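You operate a simulated robot arm through the tools that you are given. There is no shell and no other tool.

You are at the controls of a simulated robot arm. One attempt, no reset.

## Task
Put things in order on the quilt. At the end: the yellow pad is on the silver tray; the pot plant stands where the yellow pad stood; the silver strainer is on the blue saucer; the pink balm jar stands where the pot plant stood; whatever was shut is shut again. Leave all else as you found it, and nothing knocked over.

It is judged by the outcome, as a careful person would: the job done as asked, and still so three seconds after it is handed in. It fails if anything else is knocked over, pushed out of place, dropped, spilled or broken.

## Robot
A 7-joint arm with a two-finger parallel gripper, fixed in place. Base frame: the origin is at the foot of the arm, x ahead of it, y to its left, z up; the work surface is at about z = 0. Readings come in mm, rad, newtons and seconds.
With the tool pointing down near the work surface it reaches from about 240 to 620 mm from the base axis. Its first joint turns from -1.152 to 1.152 rad. Payload 2.6 kg.
The TCP is the grasp point between the finger pads, 30 mm short of the fingertips. In the tool frame z runs along the fingers and y along their closing line. The gripper opens to 94 mm. The fingers are 28 mm wide and 10 mm thick; the gripper's body (50 by 96 mm) begins 55 mm behind the TCP.
Orientation is that of the tool frame in the base frame, as a unit quaternion [x, y, z, w]. With the fingers straight down and closing along the base's y, the tool's x points along the base's -x, its y along +y and its z along -z.

## Interface
- The arm moves only by the tool apply_moves. Its argument "deltas" is a list that holds one entry, the list of rows, each a list of 7 numbers: the shift along the base's x, y, z in units of 30 mm (1.0 is 30 mm), then the turn, a rotation vector about the base's x, y, z in units of 6 degrees (1.0 is 6 degrees), then the closure in counts, from 0 (fully open) to 255 (shut). In form: [[[dx, dy, dz, ax, ay, az, jaw], ...]]. A call has 1 to 20 rows; each row shifts and turns the commanded pose from where the row before left it. A call with a number of a shift or a turn outside -1 to 1 is refused whole. Rows are played at 5 a second. More than 50 mm and 0.15 rad between two rows, or a gripper value outside its range, and nothing of the call is played. A pose out of reach is approached as far as the arm can. The call stops where the force on the tool passes 40 N (or 10 N more than at its start, if that is more) or the arm is blocked; 0.2 s more then pass. The fingers move at their own pace (about 72 mm/s each) and stop on an object; they squeeze with about 26 N. The grip force told is the motor's: it shows also when the fingers shut on nothing. Time passes only in rows, and 0.2 s behind the last, so rows that do not move let the fingers close. It gives the time, the measured TCP pose, the force on the tool (base axes), the opening and the grip force at its end, in the units of the frame above (readings bear some noise), with the torque about the TCP (base axes, N m) and any sound that the robot's microphone picked up.
- Cameras (640 x 400 px; columns grow to the right, rows downward): "scene" is fixed at [43.2, 451.1, 548.5]; the picture's right is [-0.62, -0.79, 0.00], its down [-0.56, 0.44, -0.70] and it looks along [0.55, -0.43, -0.71] (base axes); focal length 243 px, centre (320, 200). "wrist" rides on the gripper at [76, 14, -103] in the tool frame; the picture's right is [-0.18, 0.98, 0.00], its down [-0.75, -0.14, -0.64] and it looks along [-0.63, -0.12, 0.77] (tool axes); focal length 243 px, centre (320, 200). There is no depth. A picture from a camera that has moved, and an enlarged one, comes with that camera's place and axes in the base frame and with its lens.
- capture(camera): a new picture of that camera. No time passes.
- close_up(camera, box): a new picture of the part [left, top, right, bottom] of that camera's present view, enlarged. No time passes.
- finish_job(): hands the job in; it is judged then, once.

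Nothing tells you positions but the pictures and the camera data. Unless the task says otherwise, let go and move clear before handing in.

The tools are called after "Call:" by a JSON object that holds its "fn" and its "kwargs". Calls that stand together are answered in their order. apply_moves: Moves the arm, as the interface text tells. Its arguments: {"type":"object","properties":{"deltas":{"type":"array","items":{"type":"array","items":{"type":"array","items":{"type":"number"}}}}},"required":["deltas"]} The other tools are called the same way: capture (camera) takes a picture; close_up (camera, box) takes an enlarged picture of a part of a camera's view; finish_job () hands the job in.

At the start:

```text
time: 0.0
tcp_pos: [345.6, -28.3, 308.0]
ee_rot: [0.0, 1.0, 0.0, 0.001]
wrist_force: [-0.2, -0.7, 0.4]
moment: [0.04, -0.01, 0.05]
opening: 93.7
grasp_force: 0.0
```

scene: 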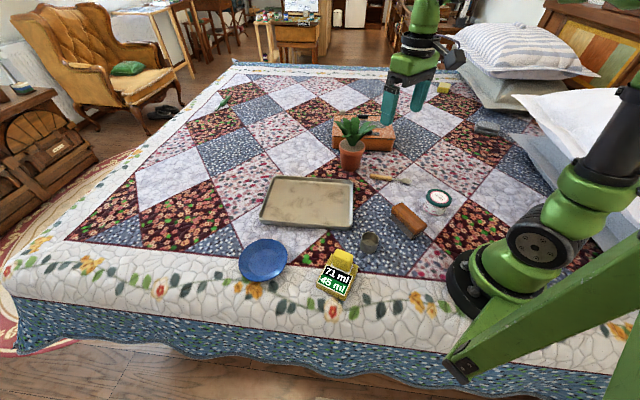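
wrist: 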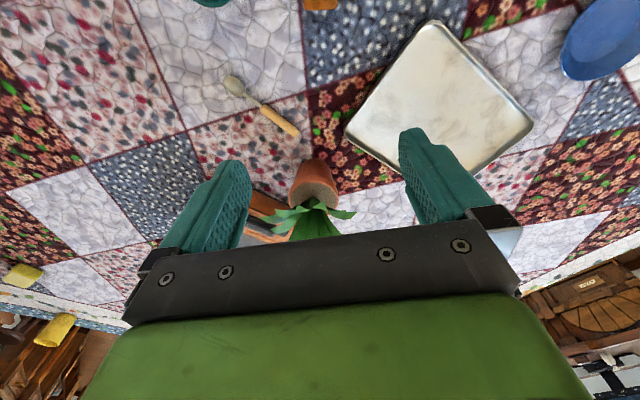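

I see a quilt with a tray, a blue saucer, a bottle-like yellow object, a strainer-like object, a pot plant, a brown box and a small jar. I'll look closer before moving.

Call:
{"fn": "close_up", "kwargs": {"camera": "scene", "box": [220, 160, 460, 310]}}

Call:
{"fn": "close_up", "kwargs": {"camera": "scene", "box": [320, 70, 540, 210]}}

Call:
{"fn": "close_up", "kwargs": {"camera": "wrist", "box": [160, 0, 480, 200]}}

Call:
{"fn": "close_up", "kwargs": {"camera": "scene", "box": [300, 230, 400, 310]}}

```text
2.67 times, centred on (340, 235) of scene
camera zoom: at [43.2, 451.1, 548.5], right [-0.62, -0.79, 0.0], down [-0.56, 0.44, -0.7], along [0.55, -0.43, -0.71], focal length 648 px, centre (267, 107)
```

zoom: 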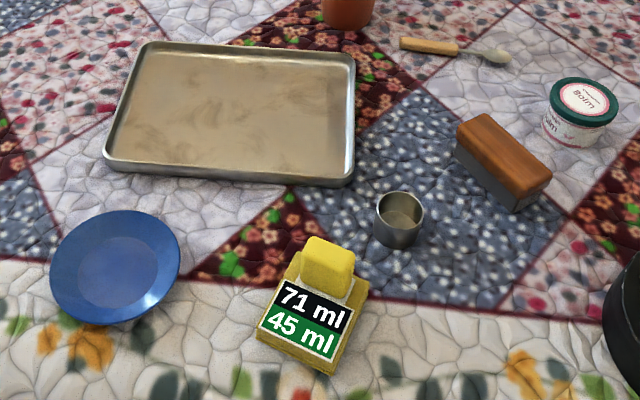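

```text
2.86 times, centred on (430, 140) of scene
camera zoom: at [43.2, 451.1, 548.5], right [-0.62, -0.79, 0.0], down [-0.56, 0.44, -0.7], along [0.55, -0.43, -0.71], focal length 695 px, centre (6, 371)
```

zoom: 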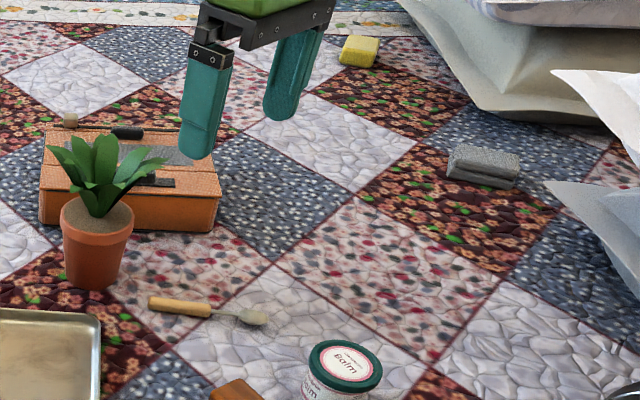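

```text
2.00 times, centred on (320, 100) of wrist
camera zoom: at [270.7, -13.3, 411.2], right [0.18, 0.98, 0.0], down [0.75, -0.14, 0.64], along [0.63, -0.12, -0.77], focal length 485 px, centre (320, 400)
```

zoom: 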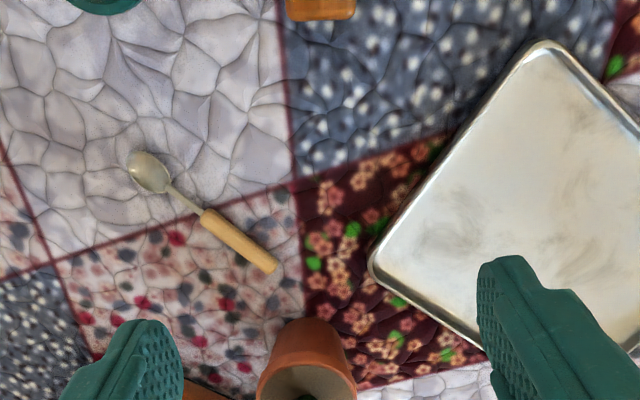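

```text
5.00 times, centred on (350, 270) of scene
camera zoom: at [43.2, 451.1, 548.5], right [-0.62, -0.79, 0.0], down [-0.56, 0.44, -0.7], along [0.55, -0.43, -0.71], focal length 1216 px, centre (170, -150)
```

zoom: 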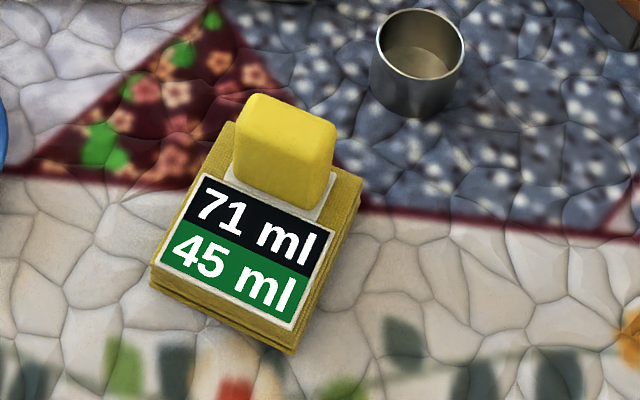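

I'll look closer at the uncertain objects: the far yellow block, the grey block, the orange box and the yellow item on the labelled block.

Call:
{"fn": "close_up", "kwargs": {"camera": "scene", "box": [325, 100, 405, 180]}}

Call:
{"fn": "close_up", "kwargs": {"camera": "scene", "box": [425, 70, 515, 140]}}

Call:
{"fn": "close_up", "kwargs": {"camera": "scene", "box": [360, 160, 460, 250]}}

Call:
{"fn": "close_up", "kwargs": {"camera": "wrist", "box": [0, 240, 140, 360]}}

Call:
{"fn": "close_up", "kwargs": {"camera": "scene", "box": [180, 50, 340, 150]}}

```text
5.00 times, centred on (365, 140) of scene
camera zoom: at [43.2, 451.1, 548.5], right [-0.62, -0.79, 0.0], down [-0.56, 0.44, -0.7], along [0.55, -0.43, -0.71], focal length 1216 px, centre (95, 500)
```

zoom: 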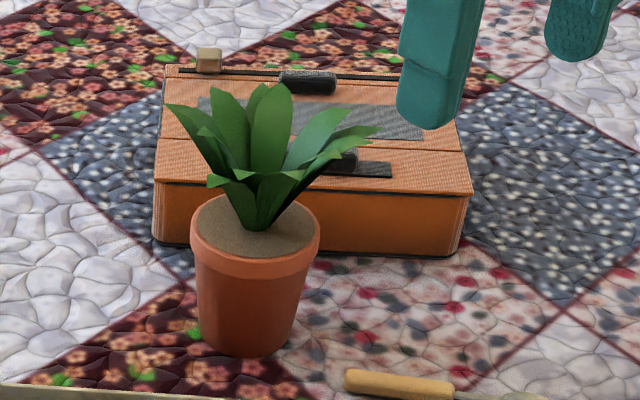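

```text
5.71 times, centred on (470, 105) of scene
camera zoom: at [43.2, 451.1, 548.5], right [-0.62, -0.79, 0.0], down [-0.56, 0.44, -0.7], along [0.55, -0.43, -0.71], focal length 1389 px, centre (-537, 743)
```

zoom: 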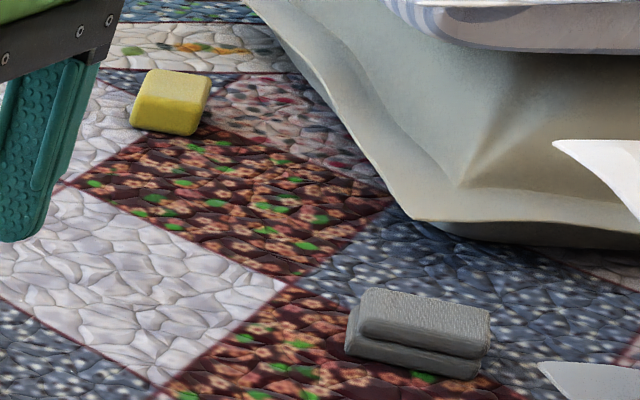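

```text
4.44 times, centred on (410, 205) of scene
camera zoom: at [43.2, 451.1, 548.5], right [-0.62, -0.79, 0.0], down [-0.56, 0.44, -0.7], along [0.55, -0.43, -0.71], focal length 1080 px, centre (-80, 178)
```

zoom: 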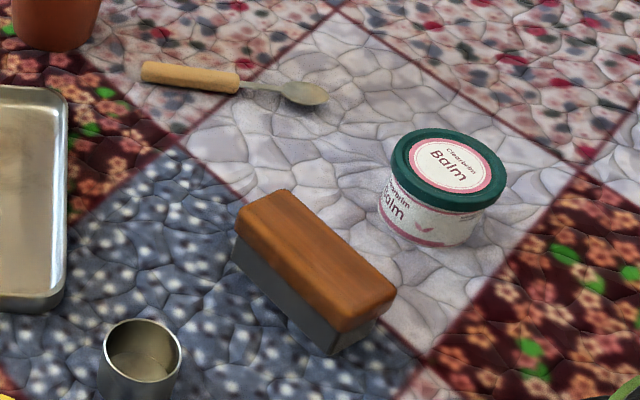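

```text
3.33 times, centred on (70, 300) of wrist
camera zoom: at [270.7, -13.3, 411.2], right [0.18, 0.98, 0.0], down [0.75, -0.14, 0.64], along [0.63, -0.12, -0.77], focal length 809 px, centre (1153, -133)
```

zoom: 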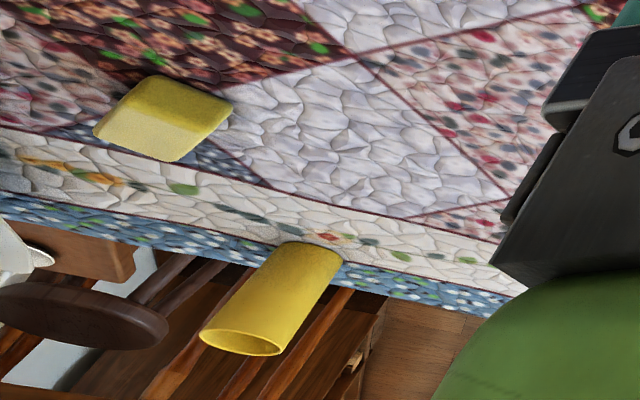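

```text
4.00 times, centred on (260, 100) of scene
camera zoom: at [43.2, 451.1, 548.5], right [-0.62, -0.79, 0.0], down [-0.56, 0.44, -0.7], along [0.55, -0.43, -0.71], focal length 972 px, centre (560, 600)
```

zoom: 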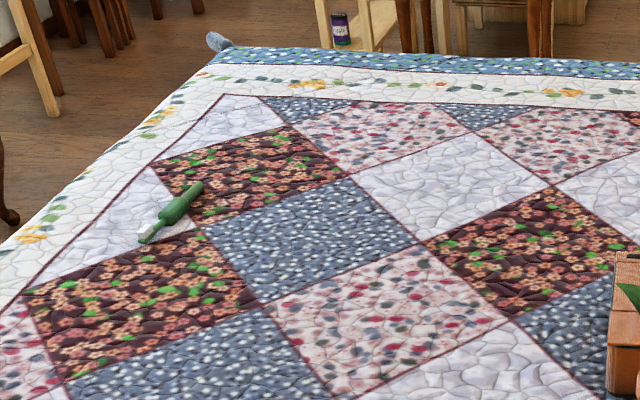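

The yellow sponge on the labelled block near the cup seems to be the one in reach; the other is about 1.4 m away. I'll turn the wrist camera toward the left side to inspect the cup, the yellow block and the saucer.

Call:
{"fn": "apply_moves", "kwargs": {"deltas": [[[-0.146, 0.196, 0, 0, 0, 1, 0], [-0.146, 0.196, 0, 0, 0, 1, 0], [-0.146, 0.196, 0, 0, 0, 1, 0], [-0.146, 0.196, 0, 0, 0, 1, 0], [-0.146, 0.196, 0, 0, 0, 1, 0], [-0.146, 0.196, 0, 0, 0, 1, 0], [-0.146, 0.196, 0, 0, 0, 1, 0], [-0.146, 0.196, 0, 0, 0, 1, 0], [-0.146, 0.196, 0, 0, 0, 1, 0], [-0.146, 0.196, 0, 0, 0, 1, 0], [-0.146, 0.196, 0, 0, 0, 1, 0], [-0.146, 0.196, 0, 0, 0, 1, 0], [-0.146, 0.196, 0, 0, 0, 1, 0], [-0.146, 0.196, 0, 0, 0, 1, 0], [-0.146, 0.196, 0, 0, 0, 1, 0]]]}}

Call:
{"fn": "capture", "kwargs": {"camera": "wrist"}}

Call:
{"fn": "capture", "kwargs": {"camera": "scene"}}

```text
time: 3.2
tcp_pos: [280.9, 61.2, 306.5]
ee_rot: [-0.707, 0.707, -0.001, 0.0]
wrist_force: [0.3, 0.6, 0.1]
moment: [-0.04, -0.04, 0.02]
opening: 94.2
grasp_force: 0.0
```

```text
taken
camera wrist: at [266.5, -14.7, 410.1], right [-0.98, 0.18, 0.0], down [0.14, 0.75, 0.64], along [0.12, 0.63, -0.77], focal length 243 px, centre (320, 200)
```

wrist: 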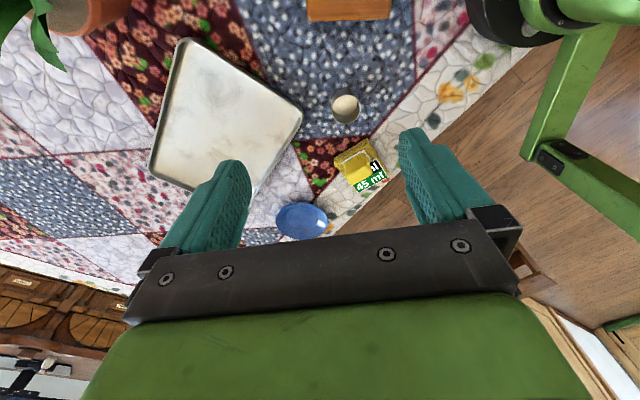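

```text
taken
```

scene: 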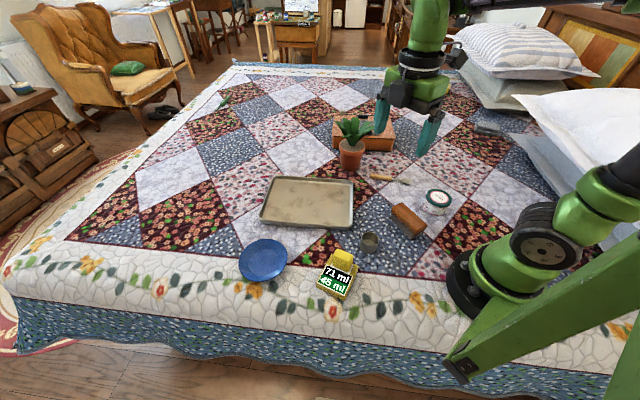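

Call:
{"fn": "close_up", "kwargs": {"camera": "wrist", "box": [310, 80, 410, 200]}}

Call:
{"fn": "close_up", "kwargs": {"camera": "wrist", "box": [250, 180, 350, 250]}}

```text
3.33 times, centred on (360, 140) of wrist
camera zoom: at [266.5, -14.7, 410.1], right [-0.98, 0.18, 0.0], down [0.14, 0.75, 0.64], along [0.12, 0.63, -0.77], focal length 809 px, centre (187, 400)
```

zoom: 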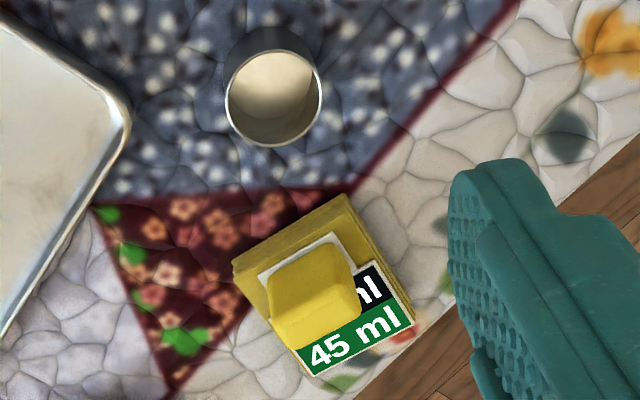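

```text
5.71 times, centred on (300, 215) of wrist
camera zoom: at [266.5, -14.7, 410.1], right [-0.98, 0.18, 0.0], down [0.14, 0.75, 0.64], along [0.12, 0.63, -0.77], focal length 1386 px, centre (434, 114)
```

zoom: 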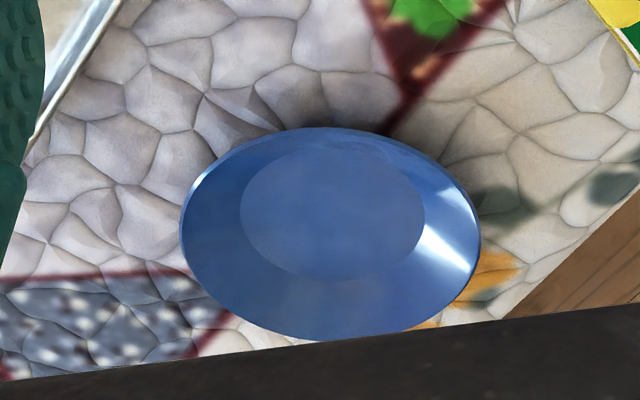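

The yellow item looks like a stack: a yellow base with a label card and a smaller sponge on top. I'll move the wrist camera nearer for a clear view.

Call:
{"fn": "apply_moves", "kwargs": {"deltas": [[[-0.172, 0.717, -0.867, 0, 0, 0, 0], [-0.172, 0.717, -0.867, 0, 0, 0, 0], [-0.172, 0.717, -0.867, 0, 0, 0, 0], [-0.172, 0.717, -0.867, 0, 0, 0, 0], [-0.172, 0.717, -0.867, 0, 0, 0, 0], [-0.172, 0.717, -0.867, 0, 0, 0, 0]]]}}

Call:
{"fn": "capture", "kwargs": {"camera": "wrist"}}

Call:
{"fn": "close_up", "kwargs": {"camera": "wrist", "box": [230, 60, 430, 220]}}

Call:
{"fn": "close_up", "kwargs": {"camera": "scene", "box": [310, 225, 390, 305]}}

```text
time: 4.6
tcp_pos: [250.3, 192.4, 153.9]
ee_rot: [-0.707, 0.707, 0.0, 0.001]
wrist_force: [1.0, 0.3, 1.0]
moment: [0.02, 0.02, 0.0]
opening: 94.0
grasp_force: 0.2
```

```text
taken
camera wrist: at [235.9, 116.1, 256.6], right [-0.98, 0.18, 0.0], down [0.14, 0.75, 0.64], along [0.12, 0.63, -0.77], focal length 243 px, centre (320, 200)
```

wrist: 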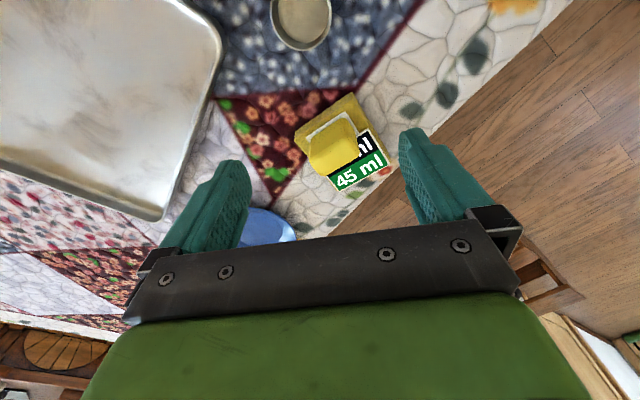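

```text
2.50 times, centred on (330, 140) of wrist
camera zoom: at [235.9, 116.1, 256.6], right [-0.98, 0.18, 0.0], down [0.14, 0.75, 0.64], along [0.12, 0.63, -0.77], focal length 606 px, centre (295, 350)
```

zoom: 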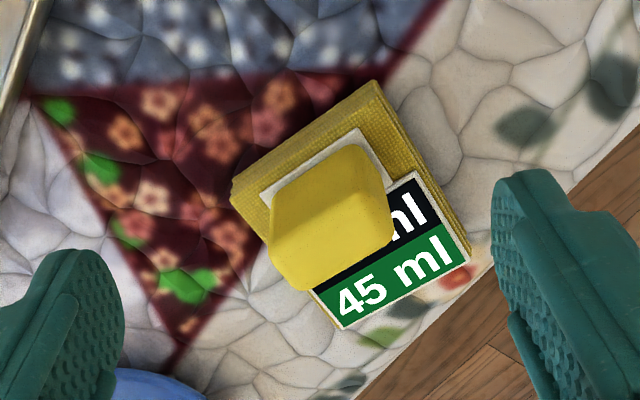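

```text
5.00 times, centred on (350, 265) of scene
camera zoom: at [43.2, 451.1, 548.5], right [-0.62, -0.79, 0.0], down [-0.56, 0.44, -0.7], along [0.55, -0.43, -0.71], focal length 1216 px, centre (170, -125)
```

zoom: 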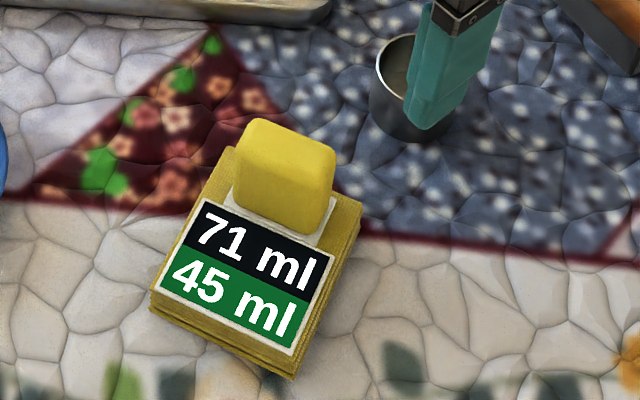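

The sponge sits on a plate of a small device. Now I'll check the cup close up.

Call:
{"fn": "close_up", "kwargs": {"camera": "wrist", "box": [240, 0, 360, 75]}}

Call:
{"fn": "apply_moves", "kwargs": {"deltas": [[[0, -0.8, 0.8, 0, 0, 0, 0], [0, -0.8, 0.8, 0, 0, 0, 0], [0, -0.8, 0.5, 0, 0, 0, 0], [0, -0.8, 0.3, 0, 0, 0, 0]]]}}

Call:
{"fn": "capture", "kwargs": {"camera": "wrist"}}

Call:
{"fn": "close_up", "kwargs": {"camera": "wrist", "box": [260, 0, 420, 200]}}

```text
5.33 times, centred on (300, 38) of wrist
camera zoom: at [235.9, 116.1, 256.6], right [-0.98, 0.18, 0.0], down [0.14, 0.75, 0.64], along [0.12, 0.63, -0.77], focal length 1294 px, centre (427, 1067)
```

zoom: 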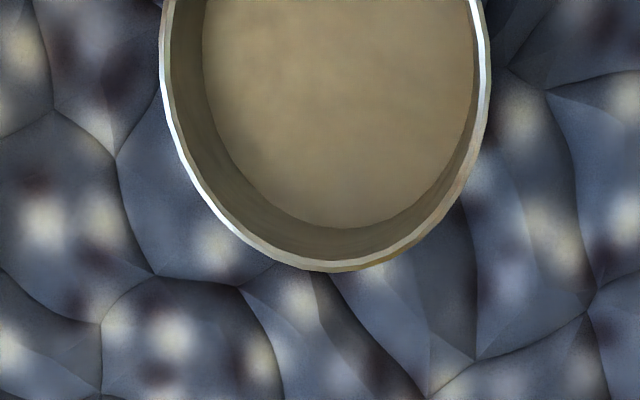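

```text
time: 5.6
tcp_pos: [249.7, 93.5, 228.0]
ee_rot: [0.707, -0.707, 0.0, 0.0]
wrist_force: [0.6, 0.3, 0.0]
moment: [-0.01, -0.02, 0.01]
opening: 93.9
grasp_force: 0.0
```

```text
taken
camera wrist: at [234.9, 16.8, 330.8], right [-0.98, 0.18, 0.0], down [0.14, 0.75, 0.64], along [0.12, 0.63, -0.77], focal length 243 px, centre (320, 200)
```

wrist: 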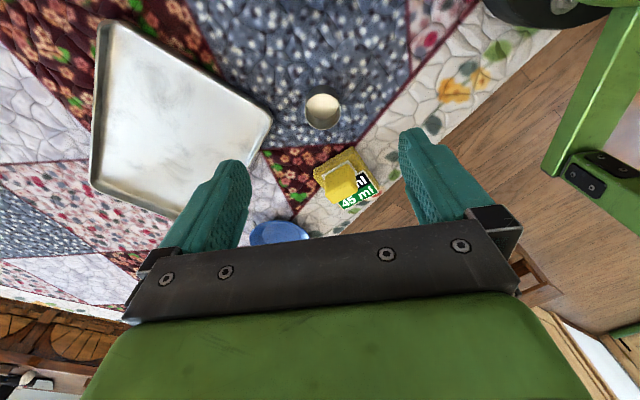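

```text
2.00 times, centred on (340, 100) of wrist
camera zoom: at [234.9, 16.8, 330.8], right [-0.98, 0.18, 0.0], down [0.14, 0.75, 0.64], along [0.12, 0.63, -0.77], focal length 485 px, centre (280, 400)
```

zoom: 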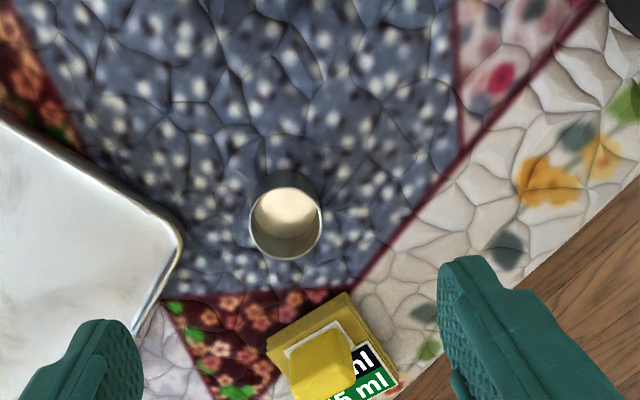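

The cup is an ordinary cup, not a strainer, so the strainer is probably inside the shut orange box. I'll swing around to look at that box.

Call:
{"fn": "apply_moves", "kwargs": {"deltas": [[[0.25, -0.255, 0.153, 0, 0, -1, 0], [0.25, -0.255, 0.153, 0, 0, -1, 0], [0.25, -0.255, 0.153, 0, 0, -1, 0], [0.25, -0.255, 0.153, 0, 0, -1, 0], [0.25, -0.255, 0.153, 0, 0, -1, 0], [0.25, -0.255, 0.153, 0, 0, -1, 0], [0.25, -0.255, 0.153, 0, 0, -1, 0], [0.25, -0.255, 0.153, 0, 0, -1, 0], [0.25, -0.255, 0.153, 0, 0, -1, 0], [0.25, -0.255, 0.153, 0, 0, -1, 0], [0.25, -0.255, 0.153, 0, 0, -1, 0], [0.25, -0.255, 0.153, 0, 0, -1, 0], [0.25, -0.255, 0.153, 0, 0, -1, 0], [0.25, -0.255, 0.153, 0, 0, -1, 0], [0.25, -0.255, 0.153, 0, 0, -1, 0], [0.25, -0.255, 0.153, 0, 0, -1, 0], [0.25, -0.255, 0.153, 0, 0, -1, 0], [0.25, -0.255, 0.153, 0, 0, -1, 0], [0.25, -0.255, 0.153, 0, 0, -1, 0], [0.25, -0.255, 0.153, 0, 0, -1, 0]]]}}

Call:
{"fn": "apply_moves", "kwargs": {"deltas": [[[0, -0.5, 0, 0, 0, -1, 0], [0, -0.5, 0, 0, 0, -1, 0], [0, 0, 0, 0, 0, -0.2, 0]]]}}

Call:
{"fn": "capture", "kwargs": {"camera": "wrist"}}

Call:
{"fn": "capture", "kwargs": {"camera": "scene"}}

```text
time: 9.8
tcp_pos: [399.2, -60.1, 314.4]
ee_rot: [0.259, 0.966, -0.001, 0.0]
wrist_force: [1.1, 0.9, 0.0]
moment: [0.01, -0.02, 0.0]
opening: 93.9
grasp_force: 0.1
```

```text
time: 10.6
tcp_pos: [398.8, -89.2, 316.6]
ee_rot: [0.369, 0.929, 0.0, -0.001]
wrist_force: [-0.8, -0.8, -0.1]
moment: [0.03, 0.02, 0.01]
opening: 93.9
grasp_force: 0.1
```

```text
taken
camera wrist: at [353.4, -26.8, 418.7], right [0.81, 0.59, 0.0], down [0.45, -0.62, 0.64], along [0.38, -0.52, -0.77], focal length 243 px, centre (320, 200)
```

wrist: 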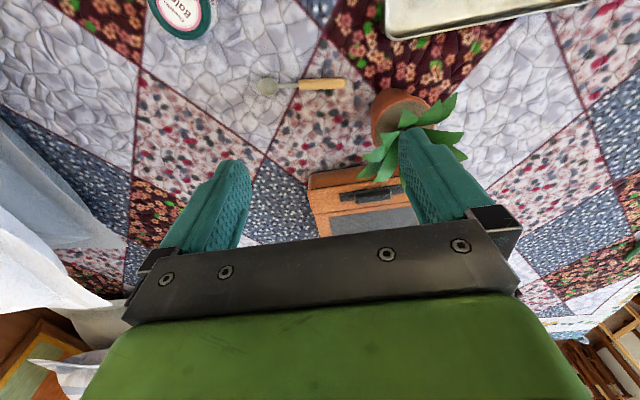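

```text
taken
```

scene: 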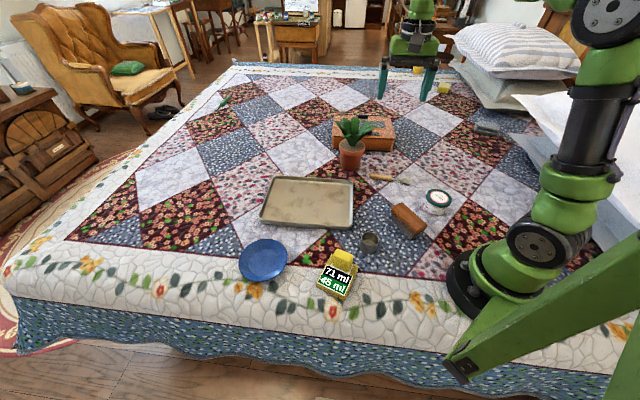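

Call:
{"fn": "apply_moves", "kwargs": {"deltas": [[[0.7, -0.8, 0.15, 0, 0, 0, 0], [0.7, -0.8, 0.15, 0, 0, 0, 0], [0.7, -0.8, 0.15, 0, 0, 0, 0], [0.7, -0.8, 0.15, 0, 0, 0, 0], [0.5, -0.6, 0, 0, 0, 0, 0]]]}}

Call:
{"fn": "capture", "kwargs": {"camera": "wrist"}}

Call:
{"fn": "close_up", "kwargs": {"camera": "scene", "box": [325, 100, 405, 180]}}

```text
time: 11.8
tcp_pos: [491.7, -195.2, 332.9]
ee_rot: [0.368, 0.93, 0.001, 0.0]
wrist_force: [-0.1, -0.7, -1.4]
moment: [0.0, 0.01, -0.04]
opening: 94.3
grasp_force: 0.1
out of reach, approached as far as the arm can: row 5
```

```text
taken
camera wrist: at [445.4, -133.3, 435.8], right [0.81, 0.59, 0.0], down [0.45, -0.62, 0.64], along [0.38, -0.52, -0.77], focal length 243 px, centre (320, 200)
```

wrist: 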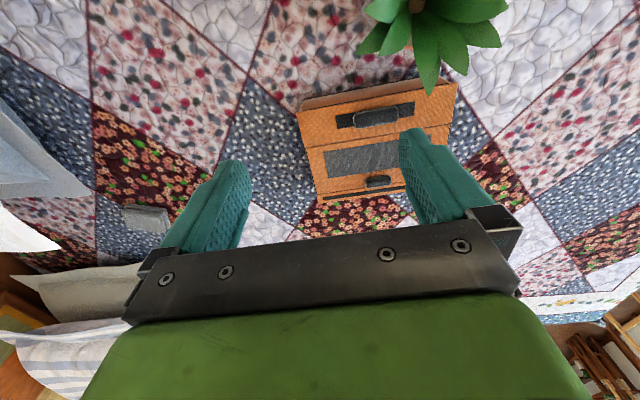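

```text
5.00 times, centred on (365, 140) of scene
camera zoom: at [43.2, 451.1, 548.5], right [-0.62, -0.79, 0.0], down [-0.56, 0.44, -0.7], along [0.55, -0.43, -0.71], focal length 1216 px, centre (95, 500)
```

zoom: 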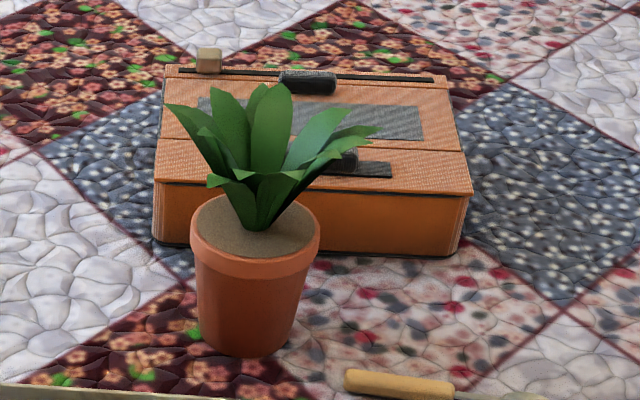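

Call:
{"fn": "close_up", "kwargs": {"camera": "wrist", "box": [280, 60, 480, 210]}}

```text
2.67 times, centred on (380, 135) of wrist
camera zoom: at [445.4, -133.3, 435.8], right [0.81, 0.59, 0.0], down [0.45, -0.62, 0.64], along [0.38, -0.52, -0.77], focal length 647 px, centre (160, 373)
```

zoom: 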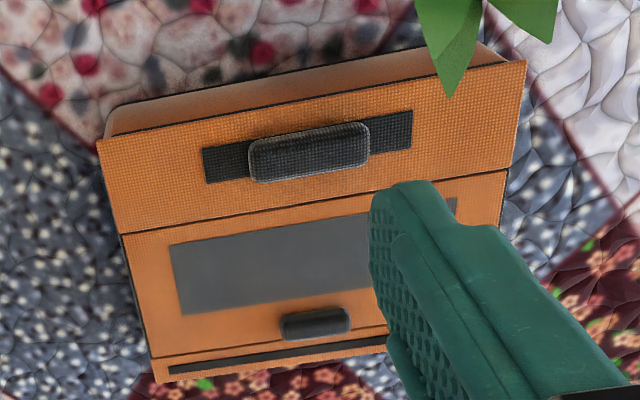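

The orange box has a front cover with a black handle and a rear panel with a small grip. I'll tilt the camera outward to see it unobstructed.

Call:
{"fn": "apply_moves", "kwargs": {"deltas": [[[0, 0, 0, -0.81, -0.59, 0, 0], [0, 0, 0, -0.81, -0.59, 0, 0], [0, 0, 0, -0.81, -0.59, 0, 0], [0, 0, 0, -0.81, -0.59, 0, 0]]]}}

Call:
{"fn": "capture", "kwargs": {"camera": "wrist"}}

Call:
{"fn": "close_up", "kwargs": {"camera": "wrist", "box": [280, 0, 480, 150]}}

```text
time: 12.8
tcp_pos: [491.4, -195.1, 334.7]
ee_rot: [0.361, 0.909, -0.112, 0.177]
wrist_force: [0.9, -0.4, -0.3]
moment: [0.0, 0.02, 0.03]
opening: 93.8
grasp_force: 0.1
```

```text
taken
camera wrist: at [425.9, -103.8, 396.5], right [0.81, 0.59, 0.0], down [0.26, -0.35, 0.9], along [0.53, -0.73, -0.44], focal length 243 px, centre (320, 200)
```

wrist: 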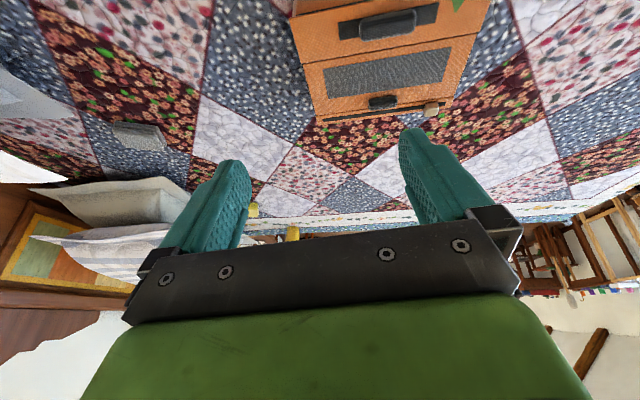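

```text
2.67 times, centred on (380, 75) of wrist
camera zoom: at [425.9, -103.8, 396.5], right [0.81, 0.59, 0.0], down [0.26, -0.35, 0.9], along [0.53, -0.73, -0.44], focal length 647 px, centre (160, 533)
```

zoom: 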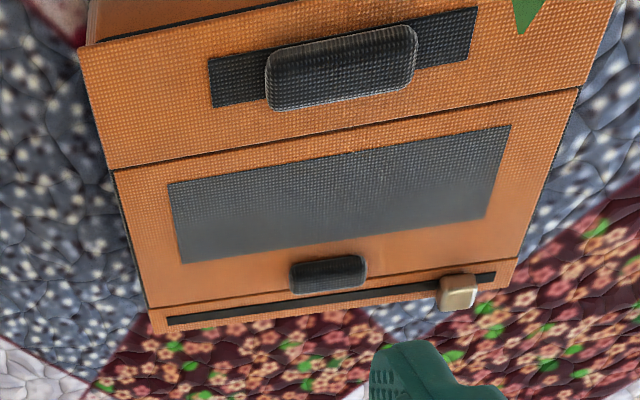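

The box has a handle, a windowed panel and a slider, all far out. Before touching it, I'll check whether the handled, spoon-like item is really the strainer.

Call:
{"fn": "apply_moves", "kwargs": {"deltas": [[[-0.46, 0.333, -0.2, 0.81, 0.59, 0, 0], [-0.46, 0.333, -0.6, 0.81, 0.59, 0, 0], [-0.46, 0.333, -0.9, 0.81, 0.59, 0, 0], [-0.46, 0.333, -0.95, 0.81, 0.59, 0, 0], [-0.46, 0.333, -0.95, 0, 0, 0, 0], [-0.46, 0.333, -0.95, 0, 0, 0, 0], [-0.46, 0.333, -0.95, 0, 0, 0, 0], [-0.46, 0.333, -0.95, 0, 0, 0, 0]]]}}

Call:
{"fn": "capture", "kwargs": {"camera": "wrist"}}

Call:
{"fn": "close_up", "kwargs": {"camera": "wrist", "box": [200, 0, 440, 150]}}

```text
time: 14.6
tcp_pos: [379.5, -113.4, 143.2]
ee_rot: [0.368, 0.93, 0.001, 0.001]
wrist_force: [0.2, 0.2, 0.5]
moment: [0.0, -0.03, 0.01]
opening: 94.0
grasp_force: 0.0
```

```text
taken
camera wrist: at [333.8, -51.1, 245.0], right [0.81, 0.59, 0.0], down [0.45, -0.62, 0.64], along [0.38, -0.52, -0.77], focal length 243 px, centre (320, 200)
```

wrist: 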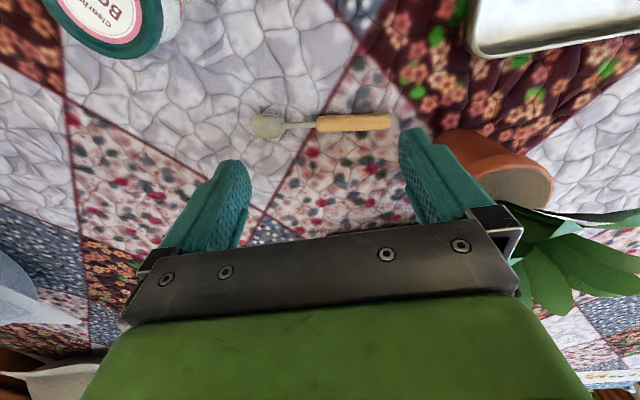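

```text
2.67 times, centred on (320, 75) of wrist
camera zoom: at [333.8, -51.1, 245.0], right [0.81, 0.59, 0.0], down [0.45, -0.62, 0.64], along [0.38, -0.52, -0.77], focal length 647 px, centre (320, 533)
```

zoom: 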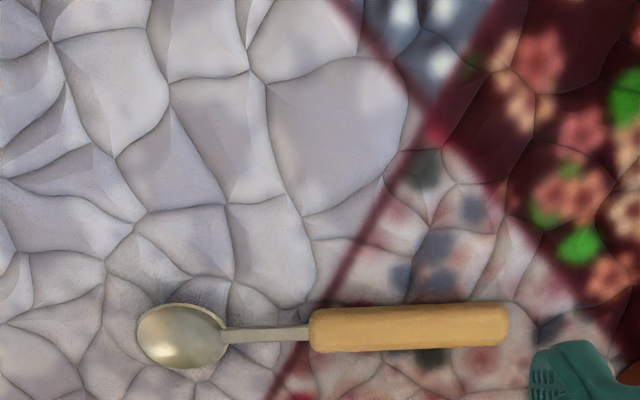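

That is a plain spoon. I'll check the wooden block and jar from above next, to see if either is a container with a lid.

Call:
{"fn": "apply_moves", "kwargs": {"deltas": [[[-0.4, 0.3, 0.25, 0, 0, 1, 0], [-0.4, 0.3, 0.25, 0, 0, 1, 0], [-0.4, 0.3, 0.25, 0, 0, 1, 0], [-0.4, 0.3, 0.25, 0, 0, 1, 0], [-0.4, 0.3, 0.25, 0, 0, 1, 0], [-0.4, 0.3, 0.25, 0, 0, 1, 0], [-0.4, 0.3, 0.25, 0, 0, 1, 0]]]}}

Call:
{"fn": "capture", "kwargs": {"camera": "wrist"}}

Call:
{"fn": "close_up", "kwargs": {"camera": "wrist", "box": [160, 0, 480, 200]}}

Call:
{"fn": "close_up", "kwargs": {"camera": "scene", "box": [355, 190, 435, 260]}}

```text
time: 16.2
tcp_pos: [294.7, -50.0, 194.9]
ee_rot: [0.01, 1.0, 0.0, -0.001]
wrist_force: [-0.4, -0.8, 0.3]
moment: [0.01, 0.01, -0.01]
opening: 94.0
grasp_force: 0.1
```

```text
taken
camera wrist: at [219.8, -34.9, 298.2], right [0.2, 0.98, 0.0], down [0.75, -0.15, 0.64], along [0.63, -0.13, -0.77], focal length 243 px, centre (320, 200)
```

wrist: 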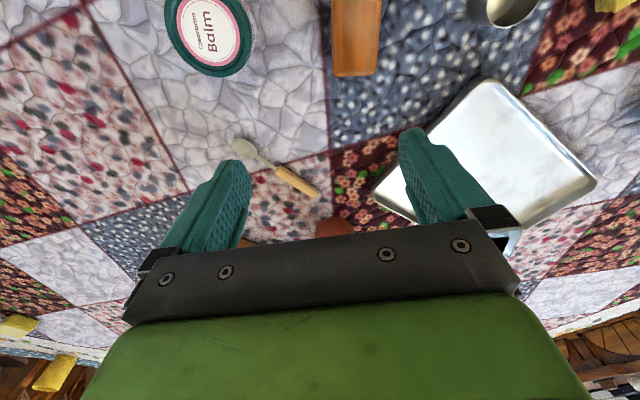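

```text
2.00 times, centred on (320, 100) of wrist
camera zoom: at [219.8, -34.9, 298.2], right [0.2, 0.98, 0.0], down [0.75, -0.15, 0.64], along [0.63, -0.13, -0.77], focal length 485 px, centre (320, 400)
```

zoom: 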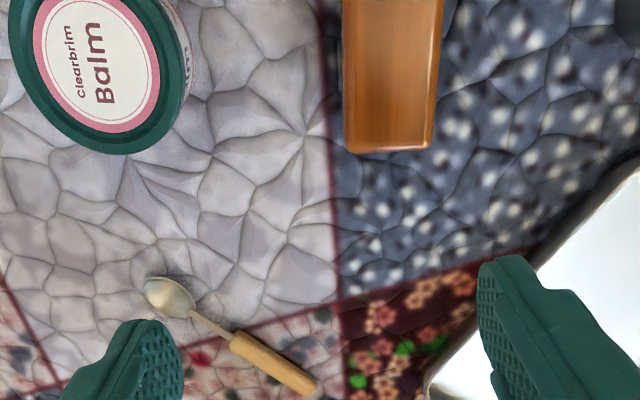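

```text
5.71 times, centred on (395, 225) of scene
camera zoom: at [43.2, 451.1, 548.5], right [-0.62, -0.79, 0.0], down [-0.56, 0.44, -0.7], along [0.55, -0.43, -0.71], focal length 1389 px, centre (-109, 57)
```

zoom: 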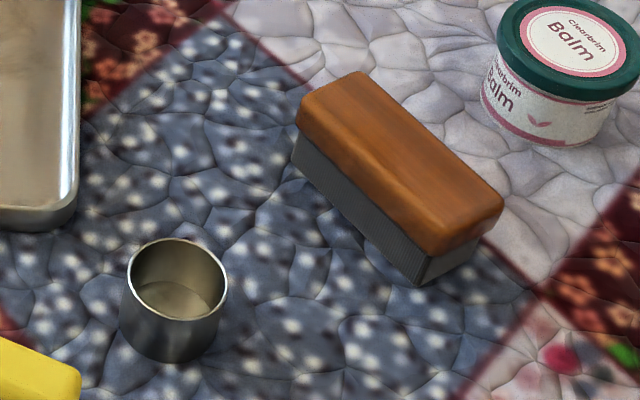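

The wooden block is a plain eraser, so the strainer is likely inside the box. I'll start with the yellow pad: moving over it with the gripper lined up, to measure it.

Call:
{"fn": "apply_moves", "kwargs": {"deltas": [[[-0.092, 0.484, -0.07, 0, 0, 1, 0], [-0.092, 0.484, -0.07, 0, 0, 1, 0], [-0.092, 0.484, -0.07, 0, 0, 1, 0], [-0.092, 0.484, -0.07, 0, 0, 1, 0], [-0.092, 0.484, -0.07, 0, 0, 1, 0], [-0.092, 0.484, -0.07, 0, 0, 1, 0], [-0.092, 0.484, -0.07, 0, 0, 1, 0], [-0.092, 0.484, -0.07, 0, 0, 1, 0], [-0.092, 0.484, -0.07, 0, 0, 1, 0], [-0.092, 0.484, -0.07, 0, 0, 1, 0], [-0.092, 0.484, -0.07, 0, 0, 1, 0], [-0.092, 0.484, -0.07, 0, 0, 1, 0], [-0.092, 0.484, -0.07, 0, 0, 1, 0], [-0.092, 0.484, -0.07, 0, 0, 1, 0], [-0.092, 0.484, -0.07, 0, 0, 1, 0], [-0.092, 0.484, -0.07, 0, 0, 1, 0], [-0.092, 0.484, -0.07, 0, 0, 1, 0], [-0.092, 0.484, -0.07, 0, 0, 1, 0], [-0.092, 0.484, -0.07, 0, 0, 1, 0]]]}}

Call:
{"fn": "capture", "kwargs": {"camera": "wrist"}}

Call:
{"fn": "close_up", "kwargs": {"camera": "wrist", "box": [230, 40, 410, 200]}}

Call:
{"fn": "close_up", "kwargs": {"camera": "scene", "box": [310, 225, 390, 305]}}

```text
time: 20.2
tcp_pos: [242.0, 223.0, 153.1]
ee_rot: [0.833, -0.553, 0.0, -0.001]
wrist_force: [-1.6, 0.0, 0.3]
moment: [0.05, 0.0, -0.01]
opening: 93.7
grasp_force: 0.0
```

```text
taken
camera wrist: at [258.9, 147.6, 255.4], right [-0.98, -0.21, 0.0], down [-0.16, 0.75, 0.64], along [-0.14, 0.63, -0.77], focal length 243 px, centre (320, 200)
```

wrist: 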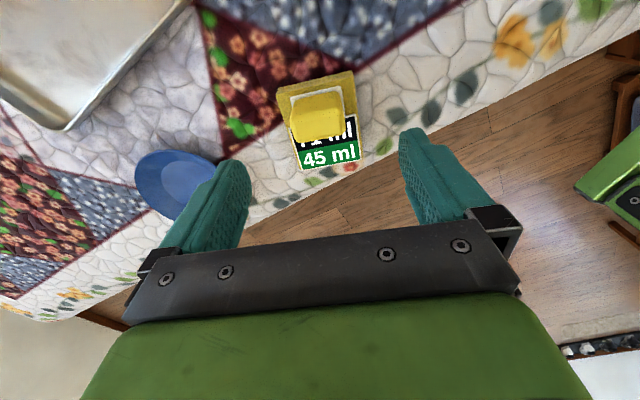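

```text
2.50 times, centred on (320, 120) of wrist
camera zoom: at [258.9, 147.6, 255.4], right [-0.98, -0.21, 0.0], down [-0.16, 0.75, 0.64], along [-0.14, 0.63, -0.77], focal length 606 px, centre (320, 400)
```

zoom: 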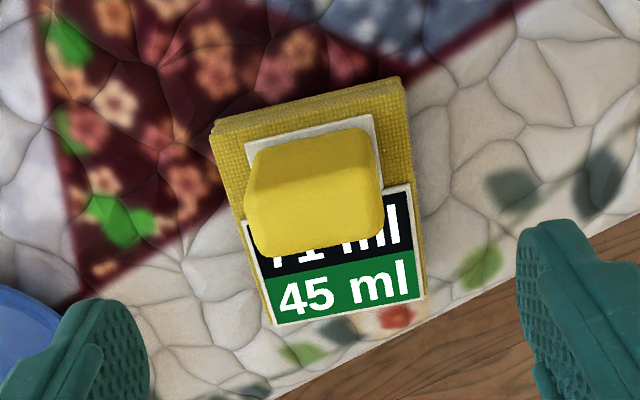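

```text
5.00 times, centred on (350, 265) of scene
camera zoom: at [43.2, 451.1, 548.5], right [-0.62, -0.79, 0.0], down [-0.56, 0.44, -0.7], along [0.55, -0.43, -0.71], focal length 1216 px, centre (170, -125)
```

zoom: 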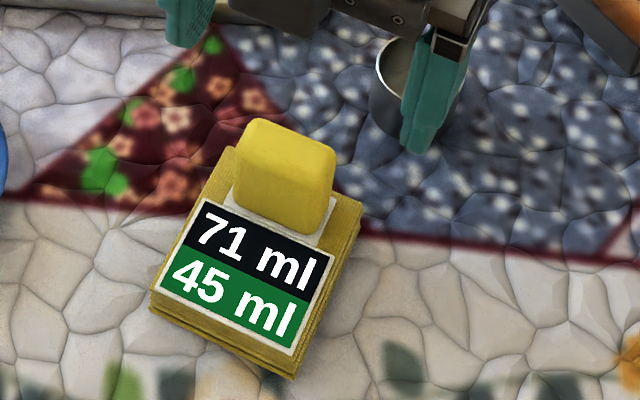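

Call:
{"fn": "close_up", "kwargs": {"camera": "scene", "box": [325, 240, 365, 280]}}

Call:
{"fn": "close_up", "kwargs": {"camera": "wrist", "box": [270, 60, 370, 180]}}

```text
10.00 times, centred on (345, 260) of scene
camera zoom: at [43.2, 451.1, 548.5], right [-0.62, -0.79, 0.0], down [-0.56, 0.44, -0.7], along [0.55, -0.43, -0.71], focal length 2431 px, centre (70, -400)
```

zoom: 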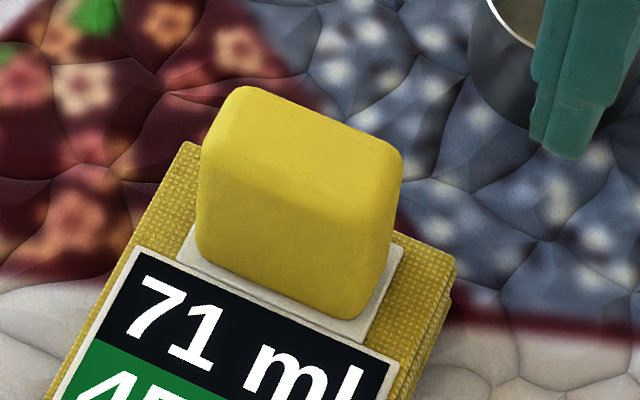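

```text
3.33 times, centred on (320, 120) of wrist
camera zoom: at [258.9, 147.6, 255.4], right [-0.98, -0.21, 0.0], down [-0.16, 0.75, 0.64], along [-0.14, 0.63, -0.77], focal length 809 px, centre (320, 467)
```

zoom: 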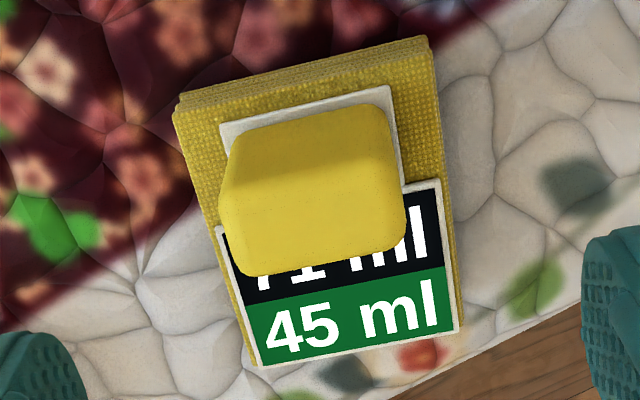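

The pad is a yellow sponge standing on a white plate, roughly 43 × 20 × 45 mm, centred near (242, 225). I'll descend and grip it, then lift slightly to see whether it is loose.

Call:
{"fn": "apply_moves", "kwargs": {"deltas": [[[0, 0.02, -0.8, 0, 0, 0, 0], [0, 0.02, -0.8, 0, 0, 0, 0], [0, 0.02, -0.8, 0, 0, 0, 0], [0, 0, -0.7, 0, 0, 0, 0]]]}}

Call:
{"fn": "close_up", "kwargs": {"camera": "wrist", "box": [200, 0, 440, 150]}}

Call:
{"fn": "close_up", "kwargs": {"camera": "scene", "box": [310, 225, 390, 305]}}

```text
time: 21.2
tcp_pos: [242.9, 226.0, 59.0]
ee_rot: [0.833, -0.553, 0.0, 0.0]
wrist_force: [0.3, 0.0, -0.2]
moment: [0.01, 0.03, 0.02]
opening: 94.0
grasp_force: 0.1
```

```text
2.67 times, centred on (320, 75) of wrist
camera zoom: at [261.4, 149.3, 162.0], right [-0.98, -0.21, 0.0], down [-0.16, 0.75, 0.64], along [-0.14, 0.63, -0.77], focal length 647 px, centre (320, 533)
```

zoom: 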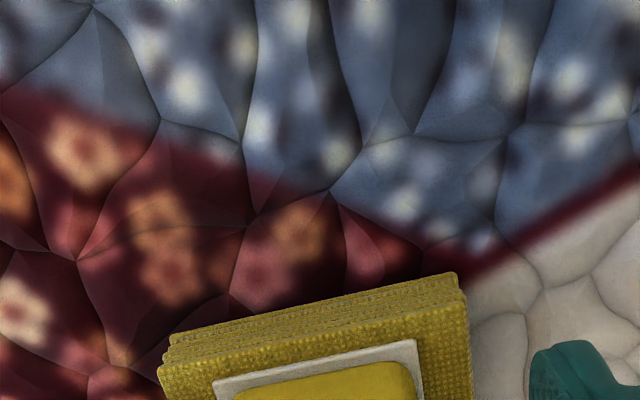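

```text
5.00 times, centred on (350, 265) of scene
camera zoom: at [43.2, 451.1, 548.5], right [-0.62, -0.79, 0.0], down [-0.56, 0.44, -0.7], along [0.55, -0.43, -0.71], focal length 1216 px, centre (170, -125)
```

zoom: 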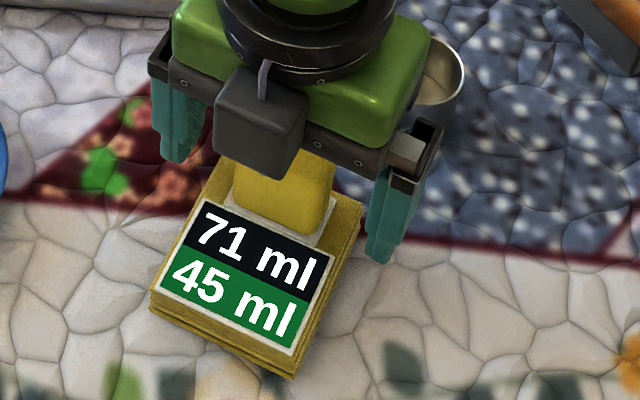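

Call:
{"fn": "apply_moves", "kwargs": {"deltas": [[[0, 0, 0, 0, 0, 0, 120], [0, 0, 0, 0, 0, 0, 200], [0, 0, 0, 0, 0, 0, 255], [0, 0, 0, 0, 0, 0, 255], [0, 0, 0, 0, 0, 0, 255]]]}}

Call:
{"fn": "apply_moves", "kwargs": {"deltas": [[[0, 0, 0.2, 0, 0, 0, 255], [0, 0, 0.2, 0, 0, 0, 255], [0, 0, 0, 0, 0, 0, 255]]]}}

Call:
{"fn": "close_up", "kwargs": {"camera": "scene", "box": [310, 225, 390, 305]}}

```text
time: 22.4
tcp_pos: [245.0, 225.5, 58.5]
ee_rot: [0.833, -0.554, 0.0, 0.0]
wrist_force: [-0.1, 0.4, -0.1]
moment: [-0.07, -0.04, -0.01]
opening: 48.4
grasp_force: 26.2
```

```text
time: 23.2
tcp_pos: [243.6, 227.3, 72.8]
ee_rot: [0.833, -0.553, -0.001, 0.0]
wrist_force: [0.6, -0.5, -3.3]
moment: [-0.04, -0.04, -0.01]
opening: 48.1
grasp_force: 25.6
```

```text
5.00 times, centred on (350, 265) of scene
camera zoom: at [43.2, 451.1, 548.5], right [-0.62, -0.79, 0.0], down [-0.56, 0.44, -0.7], along [0.55, -0.43, -0.71], focal length 1216 px, centre (170, -125)
```

zoom: 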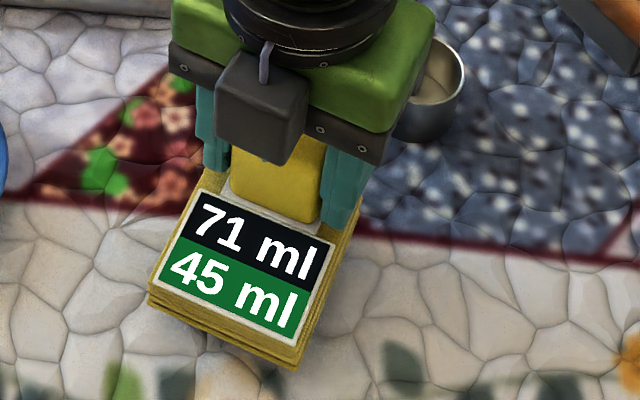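

The label seems to have moved with the lift, so the whole thing may be one object. I'll raise a bit more to confirm.

Call:
{"fn": "apply_moves", "kwargs": {"deltas": [[[0, 0, 0.4, 0, 0, 0, 255], [0, 0, 0.4, 0, 0, 0, 255], [0, 0, 0, 0, 0, 0, 255]]]}}

Call:
{"fn": "close_up", "kwargs": {"camera": "scene", "box": [310, 225, 390, 305]}}

Call:
{"fn": "capture", "kwargs": {"camera": "wrist"}}

```text
time: 24.0
tcp_pos: [243.5, 226.9, 96.0]
ee_rot: [0.833, -0.553, 0.0, 0.0]
wrist_force: [0.1, 0.1, -2.9]
moment: [-0.07, 0.02, 0.01]
opening: 48.3
grasp_force: 25.7
```

```text
5.00 times, centred on (350, 265) of scene
camera zoom: at [43.2, 451.1, 548.5], right [-0.62, -0.79, 0.0], down [-0.56, 0.44, -0.7], along [0.55, -0.43, -0.71], focal length 1216 px, centre (170, -125)
```

zoom: 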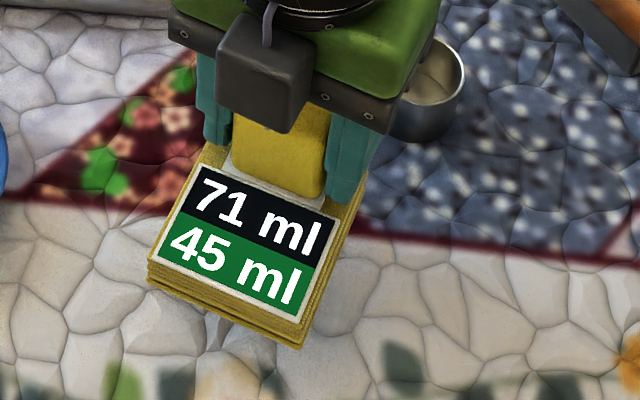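

```text
taken
camera wrist: at [260.2, 150.6, 198.0], right [-0.98, -0.21, 0.0], down [-0.16, 0.75, 0.64], along [-0.14, 0.63, -0.77], focal length 243 px, centre (320, 200)
```

wrist: 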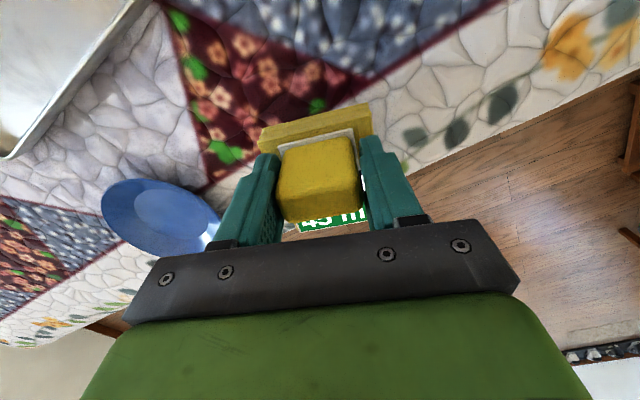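

The whole yellow thing lifts as one piece (about 300 g), so that is the yellow pad, with the block as its grip. I'll carry it over the tray, aligning it with the tray's long side.

Call:
{"fn": "apply_moves", "kwargs": {"deltas": [[[0, 0, 0.8, 0, 0, 0, 255], [0, 0, 0.8, 0, 0, 0, 255], [0, 0, 0.8, 0, 0, 0, 255], [0.667, -0.276, 0, 0, 0, -0.985, 255], [0.667, -0.276, 0, 0, 0, -0.985, 255], [0.667, -0.276, 0, 0, 0, -0.985, 255], [0.667, -0.276, 0, 0, 0, -0.985, 255], [0.667, -0.276, 0, 0, 0, -0.985, 255], [0.667, -0.276, 0, 0, 0, -0.985, 255], [0.667, -0.276, 0, 0, 0, -0.985, 255], [0.667, -0.276, 0, 0, 0, -0.985, 255], [0.667, -0.276, 0, 0, 0, -0.985, 255], [0.667, -0.276, 0, 0, 0, -0.985, 255], [0.667, -0.276, 0, 0, 0, -0.985, 255], [0, 0, 0, 0, 0, 0, 255]]]}}

Call:
{"fn": "capture", "kwargs": {"camera": "wrist"}}

Call:
{"fn": "capture", "kwargs": {"camera": "scene"}}

```text
time: 27.2
tcp_pos: [464.9, 133.9, 169.3]
ee_rot: [-0.404, 0.915, 0.001, 0.0]
wrist_force: [-1.1, -0.6, -3.0]
moment: [-0.02, 0.03, 0.01]
opening: 47.9
grasp_force: 26.0
```

```text
taken
camera wrist: at [403.2, 87.2, 272.1], right [-0.6, 0.8, 0.0], down [0.61, 0.46, 0.64], along [0.51, 0.39, -0.77], focal length 243 px, centre (320, 200)
```

wrist: 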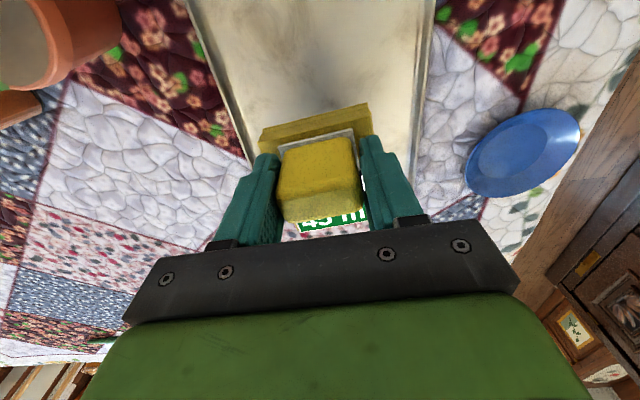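

```text
taken
```

scene: 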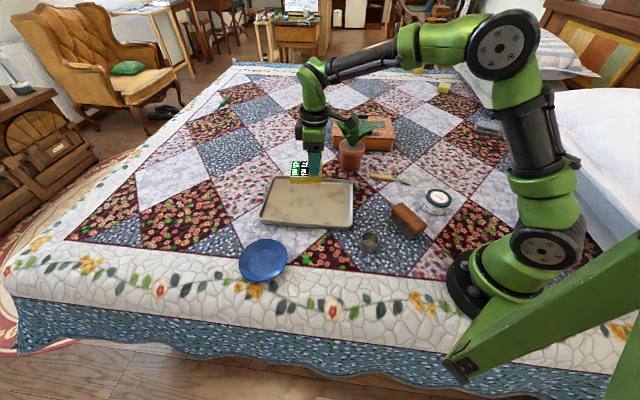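

Call:
{"fn": "apply_moves", "kwargs": {"deltas": [[[0, 0, -0.8, 0, 0, 0, 255], [0, 0, -0.8, 0, 0, 0, 255], [0, 0, -0.8, 0, 0, 0, 255], [0, 0, -0.7, 0, 0, 0, 255], [0, 0, -0.1, 0, 0, 0, 255], [0, 0, -0.1, 0, 0, 0, 255], [0, 0, 0, 0, 0, 0, 255]]]}}

Call:
{"fn": "close_up", "kwargs": {"camera": "scene", "box": [250, 160, 370, 240]}}

```text
time: 28.8
tcp_pos: [464.5, 135.5, 69.5]
ee_rot: [-0.404, 0.915, 0.0, 0.0]
wrist_force: [0.1, 0.5, -2.9]
moment: [-0.08, 0.05, -0.03]
opening: 47.6
grasp_force: 26.5
```

```text
5.00 times, centred on (310, 200) of scene
camera zoom: at [43.2, 451.1, 548.5], right [-0.62, -0.79, 0.0], down [-0.56, 0.44, -0.7], along [0.55, -0.43, -0.71], focal length 1216 px, centre (370, 200)
```

zoom: 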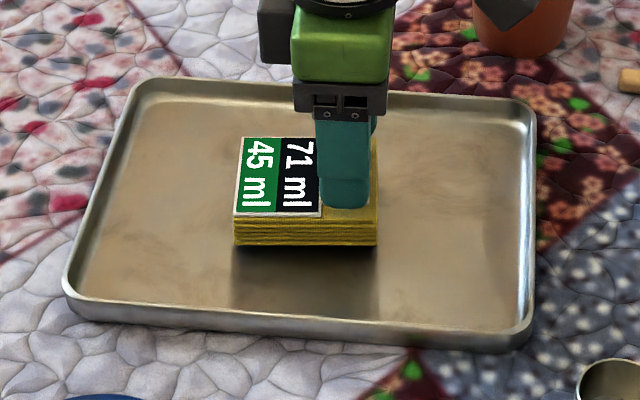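

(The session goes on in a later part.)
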